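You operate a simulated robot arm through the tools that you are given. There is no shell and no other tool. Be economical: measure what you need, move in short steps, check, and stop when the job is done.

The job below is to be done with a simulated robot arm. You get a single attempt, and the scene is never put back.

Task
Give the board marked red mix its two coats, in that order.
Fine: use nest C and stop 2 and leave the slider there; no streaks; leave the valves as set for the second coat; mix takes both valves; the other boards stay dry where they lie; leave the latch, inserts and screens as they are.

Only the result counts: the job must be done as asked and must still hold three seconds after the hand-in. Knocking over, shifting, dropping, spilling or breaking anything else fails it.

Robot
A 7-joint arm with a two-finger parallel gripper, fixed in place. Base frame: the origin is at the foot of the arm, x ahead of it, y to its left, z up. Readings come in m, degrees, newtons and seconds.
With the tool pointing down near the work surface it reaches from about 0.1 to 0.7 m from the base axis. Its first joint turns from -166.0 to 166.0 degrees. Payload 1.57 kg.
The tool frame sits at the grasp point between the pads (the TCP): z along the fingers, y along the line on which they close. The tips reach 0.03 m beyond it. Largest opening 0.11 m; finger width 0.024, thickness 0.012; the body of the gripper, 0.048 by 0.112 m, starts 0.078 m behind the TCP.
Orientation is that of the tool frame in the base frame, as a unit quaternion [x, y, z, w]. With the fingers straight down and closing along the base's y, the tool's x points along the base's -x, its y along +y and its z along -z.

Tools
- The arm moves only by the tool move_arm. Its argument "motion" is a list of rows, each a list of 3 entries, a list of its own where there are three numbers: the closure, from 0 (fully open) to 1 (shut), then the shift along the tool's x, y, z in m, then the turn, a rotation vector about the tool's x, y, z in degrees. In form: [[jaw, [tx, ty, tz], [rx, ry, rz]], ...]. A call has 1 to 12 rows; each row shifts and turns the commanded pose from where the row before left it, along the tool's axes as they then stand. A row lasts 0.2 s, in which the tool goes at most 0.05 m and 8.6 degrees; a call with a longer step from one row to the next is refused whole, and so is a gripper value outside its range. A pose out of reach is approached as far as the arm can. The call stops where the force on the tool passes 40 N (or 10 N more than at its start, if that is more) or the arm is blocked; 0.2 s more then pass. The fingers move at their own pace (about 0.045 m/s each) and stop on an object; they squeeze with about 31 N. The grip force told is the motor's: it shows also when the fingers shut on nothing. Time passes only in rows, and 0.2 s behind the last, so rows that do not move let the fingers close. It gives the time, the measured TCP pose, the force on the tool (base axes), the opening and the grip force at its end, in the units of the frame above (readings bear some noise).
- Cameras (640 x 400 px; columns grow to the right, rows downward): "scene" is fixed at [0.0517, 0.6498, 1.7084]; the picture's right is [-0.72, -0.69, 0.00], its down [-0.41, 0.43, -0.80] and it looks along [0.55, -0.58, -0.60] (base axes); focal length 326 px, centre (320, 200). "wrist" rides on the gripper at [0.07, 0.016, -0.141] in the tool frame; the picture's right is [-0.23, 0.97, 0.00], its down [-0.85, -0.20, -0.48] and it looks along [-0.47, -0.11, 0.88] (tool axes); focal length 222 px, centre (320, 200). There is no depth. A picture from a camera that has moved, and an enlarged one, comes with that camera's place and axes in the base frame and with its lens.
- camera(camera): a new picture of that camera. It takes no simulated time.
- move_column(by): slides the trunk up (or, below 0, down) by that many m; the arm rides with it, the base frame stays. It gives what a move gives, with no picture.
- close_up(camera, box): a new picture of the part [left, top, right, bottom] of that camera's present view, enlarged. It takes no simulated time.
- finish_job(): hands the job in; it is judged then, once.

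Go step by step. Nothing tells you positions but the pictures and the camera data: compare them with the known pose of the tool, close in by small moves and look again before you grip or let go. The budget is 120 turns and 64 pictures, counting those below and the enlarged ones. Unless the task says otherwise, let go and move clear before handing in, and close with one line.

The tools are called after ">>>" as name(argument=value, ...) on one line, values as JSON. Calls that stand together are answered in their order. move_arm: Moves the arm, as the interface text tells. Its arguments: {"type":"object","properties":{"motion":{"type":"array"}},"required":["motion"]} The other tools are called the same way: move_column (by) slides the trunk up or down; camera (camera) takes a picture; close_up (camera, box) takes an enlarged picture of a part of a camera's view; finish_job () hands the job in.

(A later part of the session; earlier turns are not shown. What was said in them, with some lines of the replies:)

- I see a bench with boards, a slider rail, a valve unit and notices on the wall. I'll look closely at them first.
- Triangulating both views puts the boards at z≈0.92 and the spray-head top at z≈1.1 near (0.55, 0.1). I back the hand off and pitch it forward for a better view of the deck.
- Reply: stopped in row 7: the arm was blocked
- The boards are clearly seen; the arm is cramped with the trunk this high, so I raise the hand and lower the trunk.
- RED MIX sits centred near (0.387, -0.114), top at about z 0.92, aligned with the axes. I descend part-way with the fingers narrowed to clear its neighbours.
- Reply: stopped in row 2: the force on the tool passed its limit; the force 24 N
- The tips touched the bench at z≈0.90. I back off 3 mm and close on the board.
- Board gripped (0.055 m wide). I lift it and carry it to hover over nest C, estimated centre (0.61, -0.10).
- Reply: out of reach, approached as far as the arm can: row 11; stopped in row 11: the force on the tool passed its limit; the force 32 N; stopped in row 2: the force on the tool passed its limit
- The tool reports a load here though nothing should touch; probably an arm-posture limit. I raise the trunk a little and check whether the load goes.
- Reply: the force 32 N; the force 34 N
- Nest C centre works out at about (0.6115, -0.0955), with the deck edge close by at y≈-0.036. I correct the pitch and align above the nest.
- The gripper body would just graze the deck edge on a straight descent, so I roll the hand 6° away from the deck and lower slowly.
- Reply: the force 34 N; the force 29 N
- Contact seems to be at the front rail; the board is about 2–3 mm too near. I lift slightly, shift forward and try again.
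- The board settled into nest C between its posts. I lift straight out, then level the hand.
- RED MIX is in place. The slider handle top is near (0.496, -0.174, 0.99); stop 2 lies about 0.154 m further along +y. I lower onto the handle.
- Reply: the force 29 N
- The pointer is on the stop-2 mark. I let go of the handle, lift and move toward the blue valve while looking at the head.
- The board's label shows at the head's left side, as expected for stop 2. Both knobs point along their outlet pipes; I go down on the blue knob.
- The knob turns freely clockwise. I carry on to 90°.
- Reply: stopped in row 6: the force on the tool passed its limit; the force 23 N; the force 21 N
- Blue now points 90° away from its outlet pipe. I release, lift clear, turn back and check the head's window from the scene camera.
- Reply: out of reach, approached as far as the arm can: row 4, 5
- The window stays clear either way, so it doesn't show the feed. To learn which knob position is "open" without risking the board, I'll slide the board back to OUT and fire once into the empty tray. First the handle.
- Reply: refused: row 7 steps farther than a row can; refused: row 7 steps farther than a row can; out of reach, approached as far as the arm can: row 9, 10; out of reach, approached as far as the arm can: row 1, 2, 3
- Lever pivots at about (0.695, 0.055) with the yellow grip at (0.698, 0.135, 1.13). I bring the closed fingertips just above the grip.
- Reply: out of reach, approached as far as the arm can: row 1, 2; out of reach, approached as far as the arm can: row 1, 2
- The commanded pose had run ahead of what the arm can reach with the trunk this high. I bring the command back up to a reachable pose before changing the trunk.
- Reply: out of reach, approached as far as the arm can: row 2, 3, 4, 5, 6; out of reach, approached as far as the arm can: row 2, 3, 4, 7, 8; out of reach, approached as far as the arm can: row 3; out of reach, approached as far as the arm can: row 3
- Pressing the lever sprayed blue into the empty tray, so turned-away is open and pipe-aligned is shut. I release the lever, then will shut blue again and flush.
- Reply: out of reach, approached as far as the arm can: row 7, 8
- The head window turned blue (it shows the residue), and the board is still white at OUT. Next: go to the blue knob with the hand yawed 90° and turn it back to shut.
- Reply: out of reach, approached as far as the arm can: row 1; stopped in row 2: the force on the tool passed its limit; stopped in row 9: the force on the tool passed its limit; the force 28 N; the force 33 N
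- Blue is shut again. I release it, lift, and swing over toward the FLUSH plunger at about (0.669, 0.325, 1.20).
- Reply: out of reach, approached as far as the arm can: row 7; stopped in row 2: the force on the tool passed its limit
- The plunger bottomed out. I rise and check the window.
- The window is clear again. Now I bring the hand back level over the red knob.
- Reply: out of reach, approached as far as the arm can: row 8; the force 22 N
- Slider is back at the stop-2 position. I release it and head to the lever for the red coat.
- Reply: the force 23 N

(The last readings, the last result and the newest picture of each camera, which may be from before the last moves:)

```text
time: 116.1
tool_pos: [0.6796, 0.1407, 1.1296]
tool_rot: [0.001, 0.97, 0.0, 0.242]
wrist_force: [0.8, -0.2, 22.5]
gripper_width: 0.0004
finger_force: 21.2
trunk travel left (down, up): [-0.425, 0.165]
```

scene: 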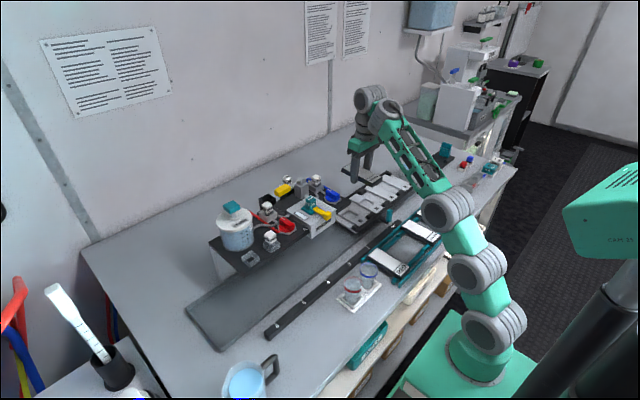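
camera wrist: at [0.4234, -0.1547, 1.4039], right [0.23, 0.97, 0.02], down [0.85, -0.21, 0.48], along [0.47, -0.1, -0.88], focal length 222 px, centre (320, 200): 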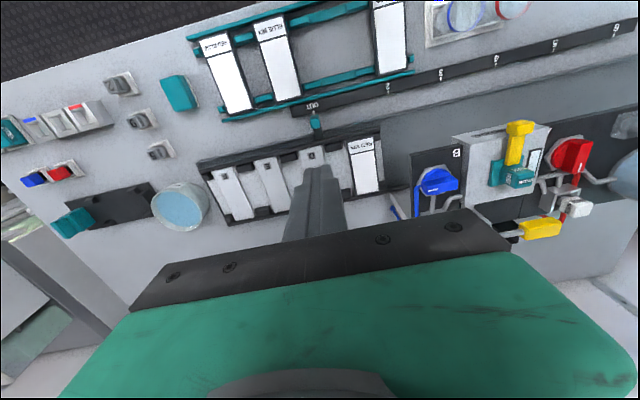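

The lever is against its stop (22 N). I let it up, back off and check the result.

>>> move_arm(motion=[[1, [-0.0143, 0, -0.0264], [0, 0, 0]], [1, [-0.0143, 0, -0.0264], [0, 0, 0]], [1, [-0.01, 0, -0.0264], [0, 0, 0]], [1, [0.028, 0, -0.0248], [0, 0, 0]], [1, [0.028, 0, -0.0248], [0, 0, 0]], [1, [0.028, 0, -0.0248], [0, 0, 0]], [1, [0.02, 0, -0.01], [0, 0, 0]], [1, [0, 0, 0], [0, 0, 0]]])

>>> close_up(camera="scene", box=[245, 160, 395, 255])

```text
time: 117.9
tool_pos: [0.5437, 0.1402, 1.2374]
tool_rot: [0.0, 0.97, 0.0, 0.242]
wrist_force: [-0.8, 0.1, 0.5]
gripper_width: 0.0
finger_force: 21.5
trunk travel left (down, up): [-0.425, 0.165]
```

```text
4.21 times, centred on (320, 208) of scene
camera zoom: at [0.0517, 0.6498, 1.7084], right [-0.72, -0.69, 0.0], down [-0.41, 0.43, -0.8], along [0.55, -0.58, -0.6], focal length 1372 px, centre (320, 168)
```

zoom: 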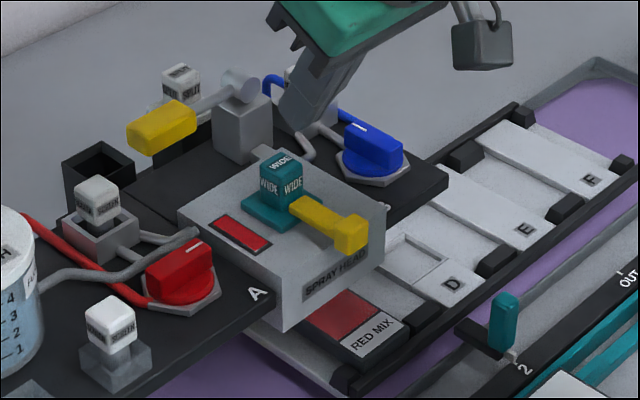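

Red coat is on and the window shows red. Before the mix I'll slide the board out so the flush doesn't hit it; first back to the handle.

>>> move_arm(motion=[[1, [0, 0, 0], [0, 7, 0]], [1, [0, 0, 0], [0, 7, 0]], [1, [0, 0, 0], [0, 7, 0]], [1, [0, 0, 0], [0, 7, 0]], [0.5, [0.025, -0.04, 0], [0, 0, 0]], [0.5, [0.025, -0.04, 0], [0, 0, 0]], [0.5, [0, -0.042, 0.01], [0, 0, 0]], [0.5, [0, -0.042, 0.02], [0, 0, 0]], [0.5, [0, 0, 0.04], [0, 0, 0]], [0.5, [0, 0, 0.04], [0, 0, 0]], [0.5, [0, 0, 0.04], [0, 0, 0]], [0.5, [0, 0, 0], [0, 0, 0]]])

```text
time: 120.5
tool_pos: [0.5053, -0.0248, 1.0871]
tool_rot: [0.0, 1.0, 0.0, 0.031]
wrist_force: [0.1, 0.1, 0.0]
gripper_width: 0.0549
finger_force: 0.0
out of reach, approached as far as the arm can: row 4
trunk travel left (down, up): [-0.425, 0.165]
```

>>> move_arm(motion=[[0.5, [0.012, 0, 0], [0, 3.5, 0]], [0.5, [0, 0, 0.04], [0, 0, 0]], [0.5, [0, 0, 0.04], [0, 0, 0]], [0.5, [0, 0, 0.02], [0, 0, 0]], [1, [0, 0, 0], [0, 0, 0]], [1, [0, 0, 0], [0, 0, 0]], [1, [0, 0, 0], [0, 0, 0]]])

>>> move_arm(motion=[[1, [0, -0.022, 0], [0, 0, 0]], [1, [0, -0.025, 0], [0, 0, 0]], [1, [0, -0.025, 0], [0, 0, 0]], [1, [0, -0.025, 0], [0, 0, 0]], [1, [0, -0.025, 0], [0, 0, 0]], [1, [0, -0.024, 0], [0, 0, 0]], [1, [0, 0, 0], [0, 0, 0]]])

```text
time: 122.1
tool_pos: [0.4913, -0.0236, 0.9857]
tool_rot: [0.001, 1.0, 0.0, 0.001]
wrist_force: [-0.3, -1.3, -0.2]
gripper_width: 0.0182
finger_force: 19.2
trunk travel left (down, up): [-0.425, 0.165]
```

```text
time: 123.7
tool_pos: [0.4911, -0.1695, 0.985]
tool_rot: [0.001, 1.0, 0.0, 0.0]
wrist_force: [-27.0, -3.2, 4.5]
gripper_width: 0.0179
finger_force: 32.6
trunk travel left (down, up): [-0.425, 0.165]
```

>>> move_arm(motion=[[0.65, [0, 0, 0], [0, 0, 0]], [0.5, [0, 0, 0], [0, 0, 0]], [0.5, [0, 0, -0.04], [0, 0, 0]], [0.5, [0, 0, -0.05], [0, 0, 0]], [0.5, [0, 0, -0.05], [0, 0, 0]], [1, [0, 0, -0.05], [0, 0, 0]], [1, [0, 0, -0.01], [0, 0, 0]], [1, [0, 0, 0], [0, 0, 0]]])

>>> move_column(by=0.05)

>>> move_arm(motion=[[1, [0, 0.045, 0], [0, 0, 0]], [1, [0, 0.045, 0], [0, 0, 0]], [1, [0, 0.045, 0], [0, 0, 0]], [1, [0, 0.045, 0], [0, 0, 0]], [1, [0, 0.045, 0], [0, 0, 0]], [1, [0, 0.045, 0], [0, 0, 0]], [1, [-0.02, 0.04, 0], [0, 0, 0]], [1, [-0.02, 0.04, 0], [0, 0, 0]], [1, [-0.02, 0.04, 0], [0, 0, 0]], [1, [0, 0, 0], [0, 0, 0]]])

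```text
time: 125.5
tool_pos: [0.4913, -0.1693, 1.1863]
tool_rot: [0.0, 1.0, 0.0, 0.001]
wrist_force: [0.3, -0.5, -1.4]
gripper_width: 0.0
finger_force: 8.6
trunk travel left (down, up): [-0.425, 0.165]
```

```text
time: 126.5
tool_pos: [0.491, -0.1691, 1.2358]
tool_rot: [0.001, 1.0, 0.0, 0.001]
wrist_force: [0.0, 0.7, -0.4]
gripper_width: 0.0
finger_force: 21.7
trunk travel left (down, up): [-0.475, 0.115]
```

```text
time: 128.7
tool_pos: [0.554, 0.2241, 1.2372]
tool_rot: [0.0, 1.0, -0.001, 0.0]
wrist_force: [1.1, -0.3, -0.8]
gripper_width: 0.0
finger_force: 21.7
trunk travel left (down, up): [-0.475, 0.115]
```

>>> move_arm(motion=[[1, [0, 0, 0], [0, 0, -8.6]], [1, [0, 0, 0], [0, 0, -8.6]], [1, [0, 0, 0], [0, 0, -8.6]], [1, [0, 0, -0.02], [0, -8, 0]], [1, [0, 0, 0], [0, -8, 0]], [1, [0, 0, 0], [0, -8, 0]], [1, [0, 0, 0], [0, -7, 0]], [1, [0, 0, 0], [0, 0, 0]]])

```text
time: 130.4
tool_pos: [0.5532, 0.2224, 1.2599]
tool_rot: [-0.215, 0.939, 0.06, 0.263]
wrist_force: [0.1, 0.3, 0.6]
gripper_width: 0.0
finger_force: 21.3
out of reach, approached as far as the arm can: row 6
trunk travel left (down, up): [-0.475, 0.115]
```

>>> move_arm(motion=[[1, [-0.0375, 0.0139, 0.0212], [0, 0, 0]], [1, [-0.0375, 0.0139, 0.0212], [0, 0, 0]], [1, [-0.0375, 0.0139, 0.0212], [0, 0, 0]], [1, [0, 0, 0], [0, 0, 0]]])

>>> move_arm(motion=[[1, [0.008, 0, 0.0127], [0, 0, 0]], [1, [0.008, 0, 0.0127], [0, 0, 0]], [1, [0.008, 0, 0.0127], [0, 0, 0]], [1, [0.008, 0, 0.0127], [0, 0, 0]], [1, [0.004, 0, 0.0064], [0, 0, 0]], [1, [0.003, 0, 0.0045], [0, 0, 0]], [1, [0, 0, 0], [0, 0, 0]]])

```text
time: 131.3
tool_pos: [0.6484, 0.3093, 1.2]
tool_rot: [-0.217, 0.954, 0.043, 0.204]
wrist_force: [-3.3, -3.8, 14.2]
gripper_width: 0.0001
finger_force: 20.7
trunk travel left (down, up): [-0.475, 0.115]
stopped in row 4: the force on the tool passed its limit (the readings are from after the stop); the commanded pose is now the measured one
```

```text
time: 131.7
tool_pos: [0.6478, 0.3079, 1.2007]
tool_rot: [-0.217, 0.951, 0.045, 0.217]
wrist_force: [-6.8, -3.6, 12.5]
gripper_width: 0.0002
finger_force: 21.4
trunk travel left (down, up): [-0.475, 0.115]
stopped in row 2: the force on the tool passed its limit (the readings are from after the stop); the commanded pose is now the measured one
```

The hand dipped early and pressed the plunger to its stop already. I rise and look.

>>> move_arm(motion=[[1, [-0.005, 0, -0.014], [0, 0, 0]], [1, [-0.012, 0, -0.027], [0, 0, 0]], [1, [-0.012, 0, -0.027], [0, 0, 0]], [1, [0, 0, 0], [0, 0, 0]]])

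>>> close_up(camera="scene", box=[195, 145, 385, 255])

```text
time: 132.7
tool_pos: [0.6408, 0.3105, 1.2523]
tool_rot: [-0.218, 0.951, 0.045, 0.212]
wrist_force: [-0.4, -0.2, -0.3]
gripper_width: 0.0
finger_force: 21.2
out of reach, approached as far as the arm can: row 2, 3
trunk travel left (down, up): [-0.475, 0.115]
```

```text
3.37 times, centred on (290, 200) of scene
camera zoom: at [0.0517, 0.6498, 1.7084], right [-0.72, -0.69, 0.0], down [-0.41, 0.43, -0.8], along [0.55, -0.58, -0.6], focal length 1098 px, centre (421, 200)
```

zoom: 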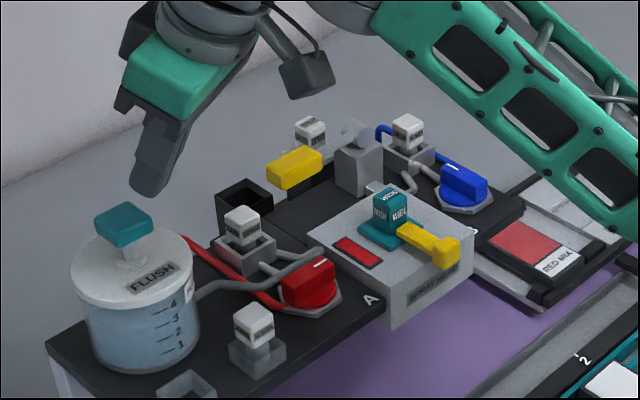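

The window is still red: with the red valve open the flush evidently doesn't clear the head. I'll shut red, flush again, then open both. Back to the red knob.

>>> move_arm(motion=[[1, [0.0252, -0.0155, -0.0166], [0, 0, 0]], [1, [0.0252, -0.0155, -0.0166], [0, 0, 0]], [1, [0.0252, -0.0155, -0.0166], [0, 0, 0]], [1, [0.0252, -0.0155, -0.0166], [0, 0, 0]], [0.65, [0, 0, 0], [0, 8.2, 0]], [0.65, [0, 0, 0], [0, 8.2, 0]], [0.65, [0, 0, 0], [0, 8.2, 0]], [0.65, [0, 0, 0], [0, 0, 8.6]], [0.65, [0, 0, 0], [0, 0, 8.6]], [0.65, [0, 0, 0], [0, 0, 8.6]], [0.65, [0, 0, 0], [0, 0, 0]]])

>>> move_column(by=0.05)

```text
time: 134.4
tool_pos: [0.5662, 0.2013, 1.2688]
tool_rot: [-0.203, 0.978, 0.0, 0.048]
wrist_force: [10.1, 17.3, -19.5]
gripper_width: 0.0386
finger_force: 0.1
out of reach, approached as far as the arm can: row 5, 8
trunk travel left (down, up): [-0.475, 0.115]
stopped in row 8: the force on the tool passed its limit (the readings are from after the stop); the commanded pose is now the measured one
```

```text
time: 135.2
tool_pos: [0.5669, 0.2013, 1.3088]
tool_rot: [-0.204, 0.978, 0.0, 0.048]
wrist_force: [10.8, 5.7, -14.8]
gripper_width: 0.0382
finger_force: 0.0
trunk travel left (down, up): [-0.516, 0.074]
stopped: the force on the tool passed its limit (the readings are from after the stop); the commanded pose is now the measured one
```

>>> move_arm(motion=[[0.65, [0.01, 0, 0.03], [0, 0, 0]], [0.65, [0.01, 0, 0.03], [0, 5.5, 0]], [0.65, [0, 0, 0], [0, 0, 8.5]], [0.65, [0, 0, 0], [0, 0, 8.5]], [0.65, [0, 0, 0], [0, 0, 8.5]], [0.65, [0, 0, 0], [0, 0, 8.5]], [0.65, [0, 0, 0], [0, 0, 8.5]], [0.65, [0, 0, 0], [0, 0, 8.5]], [0.65, [0, 0, 0], [0, 0, 8.5]], [0.65, [0, 0, 0], [0, 0, 8.5]], [0.65, [0, 0, 0], [0, 0, 8.5]], [0.65, [0, 0, 0], [0, 0, 8.5]]])

>>> move_arm(motion=[[0.65, [0, 0, 0], [0, 0, 8.5]], [0.65, [0, 0, 0], [0, 0, 8.5]], [0.65, [0, 0, 0], [0, 0, 8.5]], [0.65, [0, 0, 0], [0, 0, 0]]])

```text
time: 137.8
tool_pos: [0.5532, 0.1944, 1.2467]
tool_rot: [0.512, 0.859, -0.008, 0.006]
wrist_force: [-0.1, -0.3, -0.1]
gripper_width: 0.0384
finger_force: 0.2
trunk travel left (down, up): [-0.516, 0.074]
```

```text
time: 138.8
tool_pos: [0.5535, 0.1943, 1.2458]
tool_rot: [0.689, 0.725, -0.007, 0.008]
wrist_force: [-0.6, 0.0, 0.1]
gripper_width: 0.0383
finger_force: 0.1
trunk travel left (down, up): [-0.516, 0.074]
```

>>> move_arm(motion=[[0.65, [0, 0, 0], [0, 0, 2.9]], [0.65, [0.003, 0.031, 0.02], [0, 0, 0]], [0.65, [0.003, 0.0305, 0.02], [0, 0, 0]], [0.65, [0, 0, 0.04], [0, 0, 0]], [0.65, [0, 0, 0.03], [0, 0, 0]], [0.65, [0, 0, 0.022], [0, 0, 0]], [0.65, [0, 0, 0], [0, 0, 0]], [1, [0, 0, 0], [0, 0, 0]], [1, [0, 0, 0], [0, 0, 0]], [1, [0, 0, 0], [0, 0, 0]]])

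```text
time: 141.0
tool_pos: [0.615, 0.1981, 1.1126]
tool_rot: [0.706, 0.708, -0.006, 0.008]
wrist_force: [6.5, -0.2, 1.1]
gripper_width: 0.0173
finger_force: 29.0
trunk travel left (down, up): [-0.516, 0.074]
```

>>> move_arm(motion=[[1, [0.001, 0, 0], [0, 0, -8.2]], [1, [0, 0, 0], [0, 0, -8.2]], [1, [0, 0, 0], [0, 0, -8.2]], [1, [0, 0, 0], [0, 0, -8.2]], [1, [0, 0, 0], [0, 0, -8.2]], [1, [0, 0, 0], [0, 0, -8.2]], [1, [0, 0, 0], [0, 0, -8.2]], [1, [0, 0, 0], [0, 0, -8.2]], [1, [0, 0, 0], [0, 0, -8.2]], [1, [0, 0, 0], [0, 0, -8.2]], [1, [0, 0, 0], [0, 0, -7.9]], [1, [0, 0, 0], [0, 0, 0]]])

```text
time: 143.6
tool_pos: [0.6156, 0.2004, 1.1128]
tool_rot: [-0.001, 1.0, -0.009, 0.001]
wrist_force: [9.4, 1.7, -7.5]
gripper_width: 0.0174
finger_force: 31.8
trunk travel left (down, up): [-0.516, 0.074]
```

>>> move_arm(motion=[[0.75, [0, 0, 0], [0, 0, 0]], [0.65, [0, 0, 0], [0, 0, 0]], [0.65, [0, 0, -0.04], [0, 0, 0]], [0.65, [0.02, 0, -0.04], [0, 0, 0]], [1, [0.04, 0.01, -0.02], [0, 0, 0]], [1, [0, 0.013, -0.04], [0, 0, 0]], [1, [0, 0, -0.03], [0, 0, 0]], [1, [0, 0, 0], [0, 0, 0]]])

>>> move_column(by=-0.041)

>>> move_arm(motion=[[1, [0, 0, 0], [0, 0, -8.6]], [1, [0, 0, 0], [0, 0, -8.6]], [1, [0, 0, 0], [0, 0, -8.6]], [1, [0, 0, -0.02], [0, -8, 0]], [1, [0, 0, 0], [0, -8, 0]], [1, [0, 0, 0], [0, -8, 0]], [1, [0, 0, 0], [0, -7, 0]], [1, [0, 0, 0], [0, 0, 0]]])

```text
time: 145.4
tool_pos: [0.5541, 0.2263, 1.2801]
tool_rot: [0.0, 1.0, -0.01, 0.001]
wrist_force: [0.7, 0.3, -0.6]
gripper_width: 0.0
finger_force: 21.0
out of reach, approached as far as the arm can: row 7
trunk travel left (down, up): [-0.516, 0.074]
```

```text
time: 146.2
tool_pos: [0.5537, 0.2247, 1.2382]
tool_rot: [-0.001, 1.0, -0.009, 0.002]
wrist_force: [0.2, -0.7, -0.3]
gripper_width: 0.0
finger_force: 21.2
trunk travel left (down, up): [-0.475, 0.115]
```

```text
time: 146.9
tool_pos: [0.5567, 0.2273, 1.2398]
tool_rot: [-0.154, 0.988, -0.008, 0.004]
wrist_force: [3.8, 4.1, -6.6]
gripper_width: 0.0002
finger_force: 21.4
trunk travel left (down, up): [-0.475, 0.115]
stopped in row 3: the force on the tool passed its limit (the readings are from after the stop); the commanded pose is now the measured one
```

>>> move_arm(motion=[[1, [0.02, 0, 0], [0, 0, 0]], [1, [0.01, 0, 0], [0, 0, -8]], [1, [0, 0, 0], [0, -8, 0]], [1, [0, 0, 0], [0, -8, 0]], [1, [0, 0, -0.01], [0, -8, 0]], [1, [0, 0, -0.01], [0, -7, 0]], [1, [0, 0, 0], [0, 0, 0]]])

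```text
time: 148.5
tool_pos: [0.5199, 0.2147, 1.2585]
tool_rot: [-0.216, 0.939, 0.051, 0.264]
wrist_force: [0.1, -0.2, 0.1]
gripper_width: 0.0001
finger_force: 21.5
trunk travel left (down, up): [-0.475, 0.115]
```

>>> move_arm(motion=[[1, [-0.0369, 0.0085, 0.0173], [0, 0, 0]], [1, [-0.0369, 0.0085, 0.0173], [0, 0, 0]], [1, [-0.0369, 0.0085, 0.0173], [0, 0, 0]], [1, [-0.0369, 0.0085, 0.0173], [0, 0, 0]], [1, [0, 0, 0], [0, 0, 0]]])

```text
time: 149.7
tool_pos: [0.6505, 0.3169, 1.2718]
tool_rot: [-0.218, 0.938, 0.052, 0.263]
wrist_force: [-0.3, 0.0, -0.2]
gripper_width: 0.0001
finger_force: 21.6
trunk travel left (down, up): [-0.475, 0.115]
```

>>> move_arm(motion=[[1, [0.0078, 0, 0.0129], [0, 0, 0]], [1, [0.0078, 0, 0.0129], [0, 0, 0]], [1, [0.0078, 0, 0.0129], [0, 0, 0]], [1, [0.0078, 0, 0.0129], [0, 0, 0]], [1, [0.004, 0, 0.0069], [0, 0, 0]], [1, [0, 0, 0], [0, 0, 0]], [1, [0, 0, 0], [0, 0, 0]], [1, [0, 0, 0], [0, 0, 0]]])

>>> move_arm(motion=[[1, [0.002, 0, 0.0035], [0, 0, 0]], [1, [0, 0, 0], [0, 0, 0]]])

```text
time: 151.5
tool_pos: [0.6529, 0.3159, 1.2045]
tool_rot: [-0.217, 0.938, 0.052, 0.264]
wrist_force: [-1.1, 2.0, 6.1]
gripper_width: 0.0001
finger_force: 21.2
trunk travel left (down, up): [-0.475, 0.115]
```

```text
time: 152.1
tool_pos: [0.6512, 0.3146, 1.2025]
tool_rot: [-0.217, 0.938, 0.052, 0.265]
wrist_force: [1.7, 3.7, 12.7]
gripper_width: 0.0
finger_force: 21.3
trunk travel left (down, up): [-0.475, 0.115]
```

>>> move_arm(motion=[[1, [0.002, 0, 0.0035], [0, 0, 0]], [1, [0, 0, 0], [0, 0, 0]], [1, [-0.0078, 0, -0.0129], [0, 0, 0]], [1, [-0.0156, 0, -0.0258], [0, 0, 0]], [1, [-0.0156, 0, -0.0258], [0, 0, 0]], [1, [0, 0, 0], [0, 0, 0]]])

>>> close_up(camera="scene", box=[195, 145, 385, 255])

```text
time: 153.5
tool_pos: [0.651, 0.3166, 1.2717]
tool_rot: [-0.217, 0.938, 0.051, 0.264]
wrist_force: [-0.4, -1.1, -0.4]
gripper_width: 0.0
finger_force: 21.6
trunk travel left (down, up): [-0.475, 0.115]
```

```text
3.37 times, centred on (290, 200) of scene
camera zoom: at [0.0517, 0.6498, 1.7084], right [-0.72, -0.69, 0.0], down [-0.41, 0.43, -0.8], along [0.55, -0.58, -0.6], focal length 1098 px, centre (421, 200)
```

zoom: 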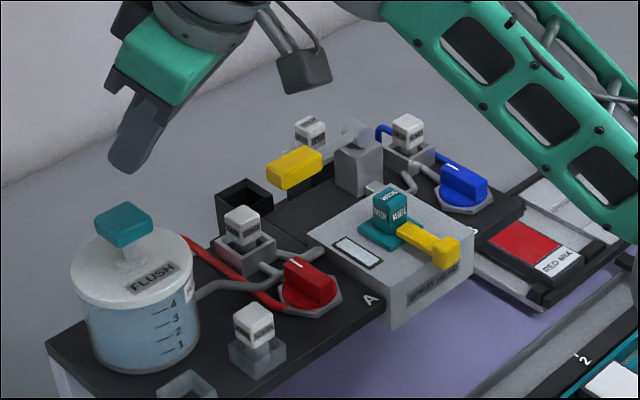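

Window clear with both valves shut. Now I level the hand and go open red.

>>> move_arm(motion=[[1, [0.0369, -0.0085, -0.0173], [0, 0, 0]], [1, [0.0369, -0.0085, -0.0173], [0, 0, 0]], [1, [0.0369, -0.0085, -0.0173], [0, 0, 0]], [1, [0.0369, -0.0085, -0.0173], [0, 0, 0]], [0.65, [0, 0, 0], [0, 7.8, 0]], [0.65, [0, 0, 0], [0, 7.8, 0]], [0.65, [0, 0, 0], [0, 7.8, 0]], [0.65, [0, 0, 0], [0, 7.3, 0]], [0.65, [0, 0, 0.02], [0, 0, 8.6]], [0.65, [0, 0, 0], [0, 0, 8.6]], [0.65, [0, 0, 0], [0, 0, 8.4]], [0.65, [0, 0, 0], [0, 0, 0]]])

>>> move_column(by=0.05)

```text
time: 156.1
tool_pos: [0.5274, 0.2136, 1.2399]
tool_rot: [0.002, 0.999, -0.001, 0.038]
wrist_force: [0.2, 0.3, 1.3]
gripper_width: 0.0388
finger_force: 0.2
out of reach, approached as far as the arm can: row 7
trunk travel left (down, up): [-0.475, 0.115]
```

```text
time: 157.0
tool_pos: [0.5287, 0.2135, 1.2888]
tool_rot: [0.001, 0.999, -0.002, 0.038]
wrist_force: [0.1, -0.2, 0.2]
gripper_width: 0.0385
finger_force: 0.0
trunk travel left (down, up): [-0.525, 0.065]
```

>>> move_arm(motion=[[0.65, [0, 0, 0], [0, 4.4, 0]], [0.65, [-0.0216, -0.0034, 0.025], [0, 0, 0]], [0.65, [-0.0216, -0.0034, 0.025], [0, 0, 0]], [0.65, [-0.0216, -0.0034, 0.025], [0, 0, 0]], [0.65, [-0.0216, -0.0034, 0.025], [0, 0, 0]], [0.65, [0, 0, 0.04], [0, 0, 0]], [0.65, [0, 0, 0], [0, 0, 0]]])

```text
time: 158.6
tool_pos: [0.6133, 0.1976, 1.1481]
tool_rot: [0.0, 1.0, -0.001, -0.001]
wrist_force: [-0.2, -1.0, 0.0]
gripper_width: 0.0385
finger_force: 0.0
trunk travel left (down, up): [-0.525, 0.065]
```

>>> move_arm(motion=[[0.65, [-0.0015, 0.002, 0.034], [0, 0, 0]], [0.65, [0, 0, 0], [0, 0, 0]], [1, [0, 0, 0], [0, 0, 0]], [1, [0, 0, 0], [0, 0, 0]], [1, [0, 0, 0], [0, 0, 0]], [1, [0, 0, 0], [0, 0, 8.2]], [1, [0, 0, 0], [0, 0, 8.2]], [1, [0, 0, 0], [0, 0, 8.2]], [1, [0, 0, 0], [0, 0, 8.2]], [1, [0, 0, 0], [0, 0, 0]]])

>>> move_arm(motion=[[1, [0, 0, 0], [0, 0, 8.2]], [1, [0, 0, 0], [0, 0, 8.2]], [1, [0, 0, 0], [0, 0, 8.2]], [1, [0, 0, 0], [0, 0, 8.2]], [1, [0, 0, 0], [0, 0, 8.2]], [1, [0, 0, 0], [0, 0, 8.2]], [1, [0, 0, 0], [0, 0, 8.2]], [1, [0, 0, 0], [0, 0, 0]]])

```text
time: 160.8
tool_pos: [0.6155, 0.1987, 1.114]
tool_rot: [0.286, 0.958, -0.001, -0.001]
wrist_force: [-3.0, -9.4, -10.9]
gripper_width: 0.0173
finger_force: 31.9
trunk travel left (down, up): [-0.525, 0.065]
```

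```text
time: 162.6
tool_pos: [0.6166, 0.1992, 1.1141]
tool_rot: [0.71, 0.705, -0.002, 0.0]
wrist_force: [-15.4, -17.6, -22.3]
gripper_width: 0.0172
finger_force: 32.2
trunk travel left (down, up): [-0.525, 0.065]
```

>>> move_arm(motion=[[0.75, [0, 0, 0], [0, 0, 0]], [0.65, [0, 0, 0], [0, 0, 0]], [0.65, [0, 0, -0.04], [0, 0, 0]], [0.65, [0, -0.02, -0.04], [0, 0, 0]], [0.65, [0, -0.02, -0.02], [0, 0, -8.2]], [0.65, [0, 0, 0], [0, 0, -8.2]], [0.65, [0, 0, 0], [0, 0, -8.2]], [0.65, [0, 0, 0], [0, 0, -8.2]], [0.65, [0, 0, 0], [0, 0, -8.2]], [0.65, [0, 0, 0], [0, 0, -8.2]], [0.65, [0, 0, 0], [0, 0, -8.2]], [0.65, [0, 0, 0], [0, 0, -8.2]]])

>>> move_arm(motion=[[0.65, [0, 0, 0], [0, 0, -8.2]], [0.65, [0, 0, 0], [0, 0, -8.2]], [0.65, [0, 0, 0], [0, 0, -8.4]], [0.65, [0, -0.04, 0], [0, 0, 0]], [0.65, [0, -0.04, 0], [0, 0, 0]], [0.65, [0, -0.04, 0], [0, 0, 0]], [0.65, [0, -0.04, 0], [0, 0, 0]], [0.65, [0, -0.036, 0], [0, 0, 0]], [0.65, [0, 0, 0], [0, 0, 0]]])

```text
time: 165.2
tool_pos: [0.5749, 0.2024, 1.2145]
tool_rot: [0.213, 0.977, -0.001, 0.0]
wrist_force: [-0.2, 0.1, -0.7]
gripper_width: 0.0386
finger_force: 0.0
trunk travel left (down, up): [-0.525, 0.065]
```

```text
time: 167.2
tool_pos: [0.5759, 0.0046, 1.216]
tool_rot: [-0.001, 1.0, -0.002, -0.001]
wrist_force: [-0.7, -0.4, -0.1]
gripper_width: 0.0384
finger_force: 0.1
trunk travel left (down, up): [-0.525, 0.065]
```

>>> move_arm(motion=[[0.65, [-0.02, -0.0025, 0.02], [0, 0, 0]], [0.65, [-0.019, -0.0025, 0.03], [0, 0, 0]], [0.65, [0, 0, 0.03], [0, 0, 0]], [0.65, [0, 0, 0.023], [0, 0, 0]], [0.65, [0, 0, 0], [0, 0, 0]], [1, [0, 0, 0], [0, 0, 0]], [1, [0, 0, 0], [0, 0, 0]], [1, [0, 0, 0], [0, 0, 0]], [1, [0, 0, 0], [0, 0, 8.2]], [1, [0, 0, 0], [0, 0, 8.2]], [1, [0, 0, 0], [0, 0, 0]]])

>>> move_arm(motion=[[1, [0, 0, 0], [0, 0, 8.2]], [1, [0, 0, 0], [0, 0, 8.2]], [1, [0, 0, 0], [0, 0, 8.2]], [1, [0, 0, 0], [0, 0, 8.2]], [1, [0, 0, 0], [0, 0, 8.2]], [1, [0, 0, 0], [0, 0, 8.2]], [1, [0, 0, 0], [0, 0, 8.2]], [1, [0, 0, 0], [0, 0, 8.2]], [1, [0, 0, 0], [0, 0, 8.2]], [1, [0, 0, 0], [0, 0, 0]]])

```text
time: 169.6
tool_pos: [0.6148, -0.0006, 1.115]
tool_rot: [0.143, 0.99, -0.002, 0.0]
wrist_force: [1.8, -6.3, 4.2]
gripper_width: 0.0173
finger_force: 31.8
trunk travel left (down, up): [-0.525, 0.065]
```

```text
time: 171.8
tool_pos: [0.6152, -0.0003, 1.1149]
tool_rot: [0.708, 0.706, 0.001, 0.002]
wrist_force: [6.6, -4.2, 12.9]
gripper_width: 0.0171
finger_force: 31.6
trunk travel left (down, up): [-0.525, 0.065]
```

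Both valves are now open. I release, lift, turn back and return to the slider handle.

>>> move_arm(motion=[[0.75, [0, 0, 0], [0, 0, 0]], [0.6, [0, 0, 0], [0, 0, 0]], [0.6, [0, 0, -0.04], [0, 0, 0]], [0.6, [0, -0.02, -0.04], [0, 0, 0]], [0.6, [0, -0.03, -0.03], [0, 0, -8.2]], [0.6, [0, 0, -0.04], [0, 0, -8.2]], [0.6, [0, 0, -0.02], [0, 0, -8.2]], [0.6, [0, 0, 0], [0, 0, -8.2]], [0.6, [0, 0, 0], [0, 0, -8.2]], [0.6, [0, 0, 0], [0, 0, -8.2]], [0.6, [0, 0, 0], [0, 0, -8.2]], [0.6, [0, 0, 0], [0, 0, -8.2]]])

>>> move_arm(motion=[[0.5, [0, 0, 0], [0, 0, -8.2]], [0.5, [0, 0, 0], [0, 0, -8.2]], [0.5, [0, 0, 0], [0, 0, -8.2]], [0.5, [0.018, -0.042, 0], [0, 0, 0]], [0.5, [0.018, -0.042, 0], [0, 0, 0]], [0.5, [0.018, -0.042, 0], [0, 0, 0]], [0.5, [0.018, -0.042, 0], [0, 0, 0]], [0.5, [0, 0, 0], [0, 0, 0]]])

>>> move_column(by=-0.1)

```text
time: 174.4
tool_pos: [0.5662, 0.0003, 1.2818]
tool_rot: [0.21, 0.978, -0.001, 0.0]
wrist_force: [0.6, -0.4, -0.5]
gripper_width: 0.0438
finger_force: 0.1
trunk travel left (down, up): [-0.525, 0.065]
```

```text
time: 176.2
tool_pos: [0.4943, -0.1682, 1.2825]
tool_rot: [-0.001, 1.0, -0.001, 0.0]
wrist_force: [-0.6, 0.0, -0.5]
gripper_width: 0.055
finger_force: 0.0
trunk travel left (down, up): [-0.525, 0.065]
```

```text
time: 177.5
tool_pos: [0.4943, -0.167, 1.1827]
tool_rot: [-0.001, 1.0, -0.001, -0.001]
wrist_force: [-0.6, 0.4, 0.0]
gripper_width: 0.055
finger_force: 0.0
trunk travel left (down, up): [-0.425, 0.165]
```

>>> move_arm(motion=[[0.5, [0, -0.002, 0.04], [0, 0, 0]], [0.5, [0, 0, 0.045], [0, 0, 0]], [0.5, [0, 0, 0.045], [0, 0, 0]], [0.5, [0, 0, 0.04], [0, 0, 0]], [0.5, [0, 0, 0.027], [0, 0, 0]], [1, [0, 0, 0], [0, 0, 0]], [1, [0, 0, 0], [0, 0, 0]], [1, [0, 0, 0], [0, 0, 0]]])

```text
time: 179.3
tool_pos: [0.4939, -0.1724, 0.9876]
tool_rot: [-0.002, 1.0, -0.001, 0.001]
wrist_force: [-0.1, -3.5, 0.2]
gripper_width: 0.0177
finger_force: 19.4
trunk travel left (down, up): [-0.425, 0.165]
```

>>> move_arm(motion=[[1, [0, 0.022, 0], [0, 0, 0]], [1, [0, 0.025, 0], [0, 0, 0]], [1, [0, 0.025, 0], [0, 0, 0]], [1, [0, 0.025, 0], [0, 0, 0]], [1, [0, 0.025, 0], [0, 0, 0]], [1, [0, 0.0252, 0], [0, 0, 0]], [1, [0, 0, 0], [0, 0, 0]], [1, [0, 0, 0], [0, 0, 0]]])

```text
time: 181.1
tool_pos: [0.493, -0.0231, 0.9884]
tool_rot: [-0.001, 1.0, 0.0, 0.001]
wrist_force: [-2.7, -0.7, 6.4]
gripper_width: 0.0175
finger_force: 32.3
trunk travel left (down, up): [-0.425, 0.165]
```

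>>> close_up(camera="wrist", box=[265, 110, 385, 190])

```text
5.00 times, centred on (325, 150) of wrist
camera zoom: at [0.4233, -0.0053, 1.129], right [0.23, 0.97, 0.0], down [0.85, -0.2, 0.48], along [0.47, -0.11, -0.88], focal length 1111 px, centre (295, 450)
```

zoom: 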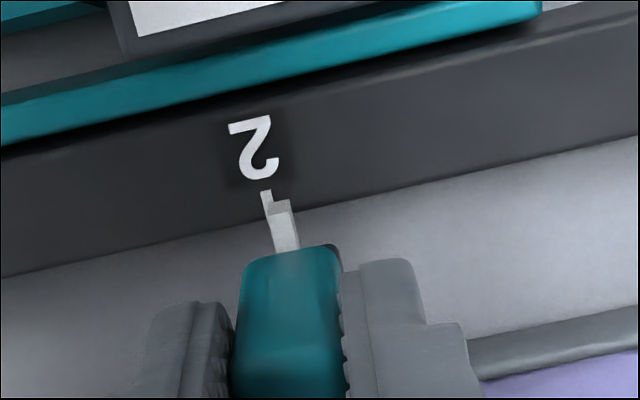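

The pointer is about 2 mm past the mark; I nudge it back and release.

>>> move_arm(motion=[[1, [0, -0.002, 0], [0, 0, 0]], [1, [0, 0, 0], [0, 0, 0]], [1, [0, 0, 0], [0, 0, 0]]])

```text
time: 181.9
tool_pos: [0.4932, -0.0258, 0.9871]
tool_rot: [-0.001, 1.0, -0.002, 0.0]
wrist_force: [-3.4, 1.5, 10.7]
gripper_width: 0.0179
finger_force: 33.0
trunk travel left (down, up): [-0.425, 0.165]
```

>>> move_arm(motion=[[0.65, [0, 0, 0], [0, 0, 0]], [0.5, [0, 0, 0], [0, 0, 0]], [0.5, [0, 0, -0.04], [0, 0, 0]], [0.5, [0, 0, -0.05], [0, 0, 0]], [0.5, [0, 0, -0.05], [0, 0, 0]], [1, [0, 0, -0.05], [0, 0, 0]], [1, [0, 0.04, -0.025], [0, 0, 0]], [1, [0, 0.045, -0.02], [0, 0, 0]], [1, [0, 0.045, 0], [0, 0, 0]], [1, [-0.02, 0.036, 0], [0, 0, 0]], [1, [-0.02, 0, 0], [0, 0, 0]], [1, [0, 0, 0], [0, 0, 0]]])

>>> move_arm(motion=[[1, [0, 0, 0], [0, -8, 0]], [1, [0, 0, 0], [0, -8, 0]], [1, [0, 0, 0], [0, -8, 0]], [1, [0, 0, 0], [0, -4, 0]], [1, [0, 0, 0], [0, 0, 0]]])

```text
time: 184.5
tool_pos: [0.5325, 0.1434, 1.2202]
tool_rot: [-0.001, 1.0, -0.001, 0.001]
wrist_force: [0.1, -0.1, -0.1]
gripper_width: 0.0
finger_force: 21.1
trunk travel left (down, up): [-0.425, 0.165]
```

```text
time: 185.7
tool_pos: [0.5337, 0.1417, 1.2195]
tool_rot: [-0.001, 0.97, -0.001, 0.243]
wrist_force: [-0.4, -0.4, 0.7]
gripper_width: 0.0
finger_force: 21.4
trunk travel left (down, up): [-0.425, 0.165]
```

>>> move_arm(motion=[[1, [-0.028, -0.0004, 0.0248], [0, 0, 0]], [1, [-0.028, -0.0004, 0.0248], [0, 0, 0]], [1, [-0.028, -0.0004, 0.0248], [0, 0, 0]], [1, [-0.028, -0.0004, 0.0248], [0, 0, 0]], [1, [0, 0, 0], [0, 0, 0]]])

```text
time: 186.9
tool_pos: [0.6798, 0.1391, 1.1859]
tool_rot: [-0.001, 0.97, -0.002, 0.242]
wrist_force: [-0.2, -0.6, -0.7]
gripper_width: 0.0
finger_force: 21.1
trunk travel left (down, up): [-0.425, 0.165]
```

>>> move_arm(motion=[[1, [0.0064, 0, 0.0121], [0, 0, 0]], [1, [0.0064, 0, 0.0121], [0, 0, 0]], [1, [0.0064, 0, 0.0121], [0, 0, 0]], [1, [0.0064, 0, 0.0121], [0, 0, 0]], [1, [0.003, 0, 0.0055], [0, 0, 0]], [1, [0, 0, 0], [0, 0, 0]], [1, [0, 0, 0], [0, 0, 0]], [1, [0, 0, 0], [0, 0, 0]]])

>>> move_arm(motion=[[1, [-0.0143, 0, -0.0264], [0, 0, 0]], [1, [-0.0143, 0, -0.0264], [0, 0, 0]], [1, [-0.01, 0, -0.0264], [0, 0, 0]], [1, [0.028, 0, -0.0248], [0, 0, 0]], [1, [0.028, 0, -0.0248], [0, 0, 0]], [1, [0.028, 0, -0.0248], [0, 0, 0]], [1, [0.02, 0, -0.01], [0, 0, 0]], [1, [0, 0, 0], [0, 0, 0]]])

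>>> close_up(camera="scene", box=[245, 160, 395, 255])

```text
time: 188.7
tool_pos: [0.6784, 0.1381, 1.1295]
tool_rot: [-0.001, 0.97, -0.001, 0.242]
wrist_force: [-0.8, -1.7, 24.6]
gripper_width: 0.0001
finger_force: 21.5
trunk travel left (down, up): [-0.425, 0.165]
```

```text
time: 190.5
tool_pos: [0.5438, 0.1412, 1.2387]
tool_rot: [0.0, 0.97, -0.001, 0.242]
wrist_force: [0.0, -0.5, 0.7]
gripper_width: 0.0002
finger_force: 21.3
trunk travel left (down, up): [-0.425, 0.165]
```

```text
4.21 times, centred on (320, 208) of scene
camera zoom: at [0.0517, 0.6498, 1.7084], right [-0.72, -0.69, 0.0], down [-0.41, 0.43, -0.8], along [0.55, -0.58, -0.6], focal length 1372 px, centre (320, 168)
```

zoom: 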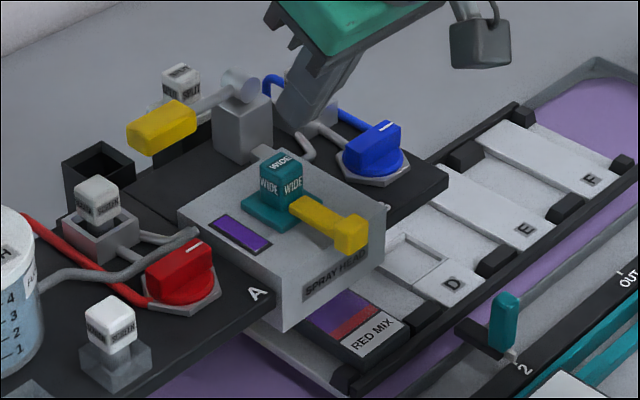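

>>> close_up(camera="scene", box=[305, 215, 375, 260])

```text
8.89 times, centred on (340, 238) of scene
camera zoom: at [0.0517, 0.6498, 1.7084], right [-0.72, -0.69, 0.0], down [-0.41, 0.43, -0.8], along [0.55, -0.58, -0.6], focal length 2897 px, centre (142, -133)
```

zoom: 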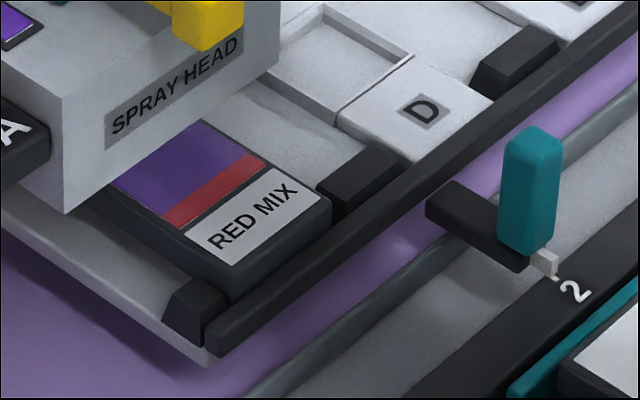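

The board shows a clean red band with purple mix over it and no streaks. The slider is at stop 2, both valves are open, and the hand is clear, so I hand in.

>>> finish_job()

```text
The job is handed in.
```

I gave the RED MIX board its red coat and then its mix coat in nest C at stop 2. The slider is still at stop 2, both valves are open, and I flushed the head between coats. To find out which way the valves open, I first fired one blue test spray into the empty tray and flushed it out. The tray under the head is now stained purple from the sprays and flushes.
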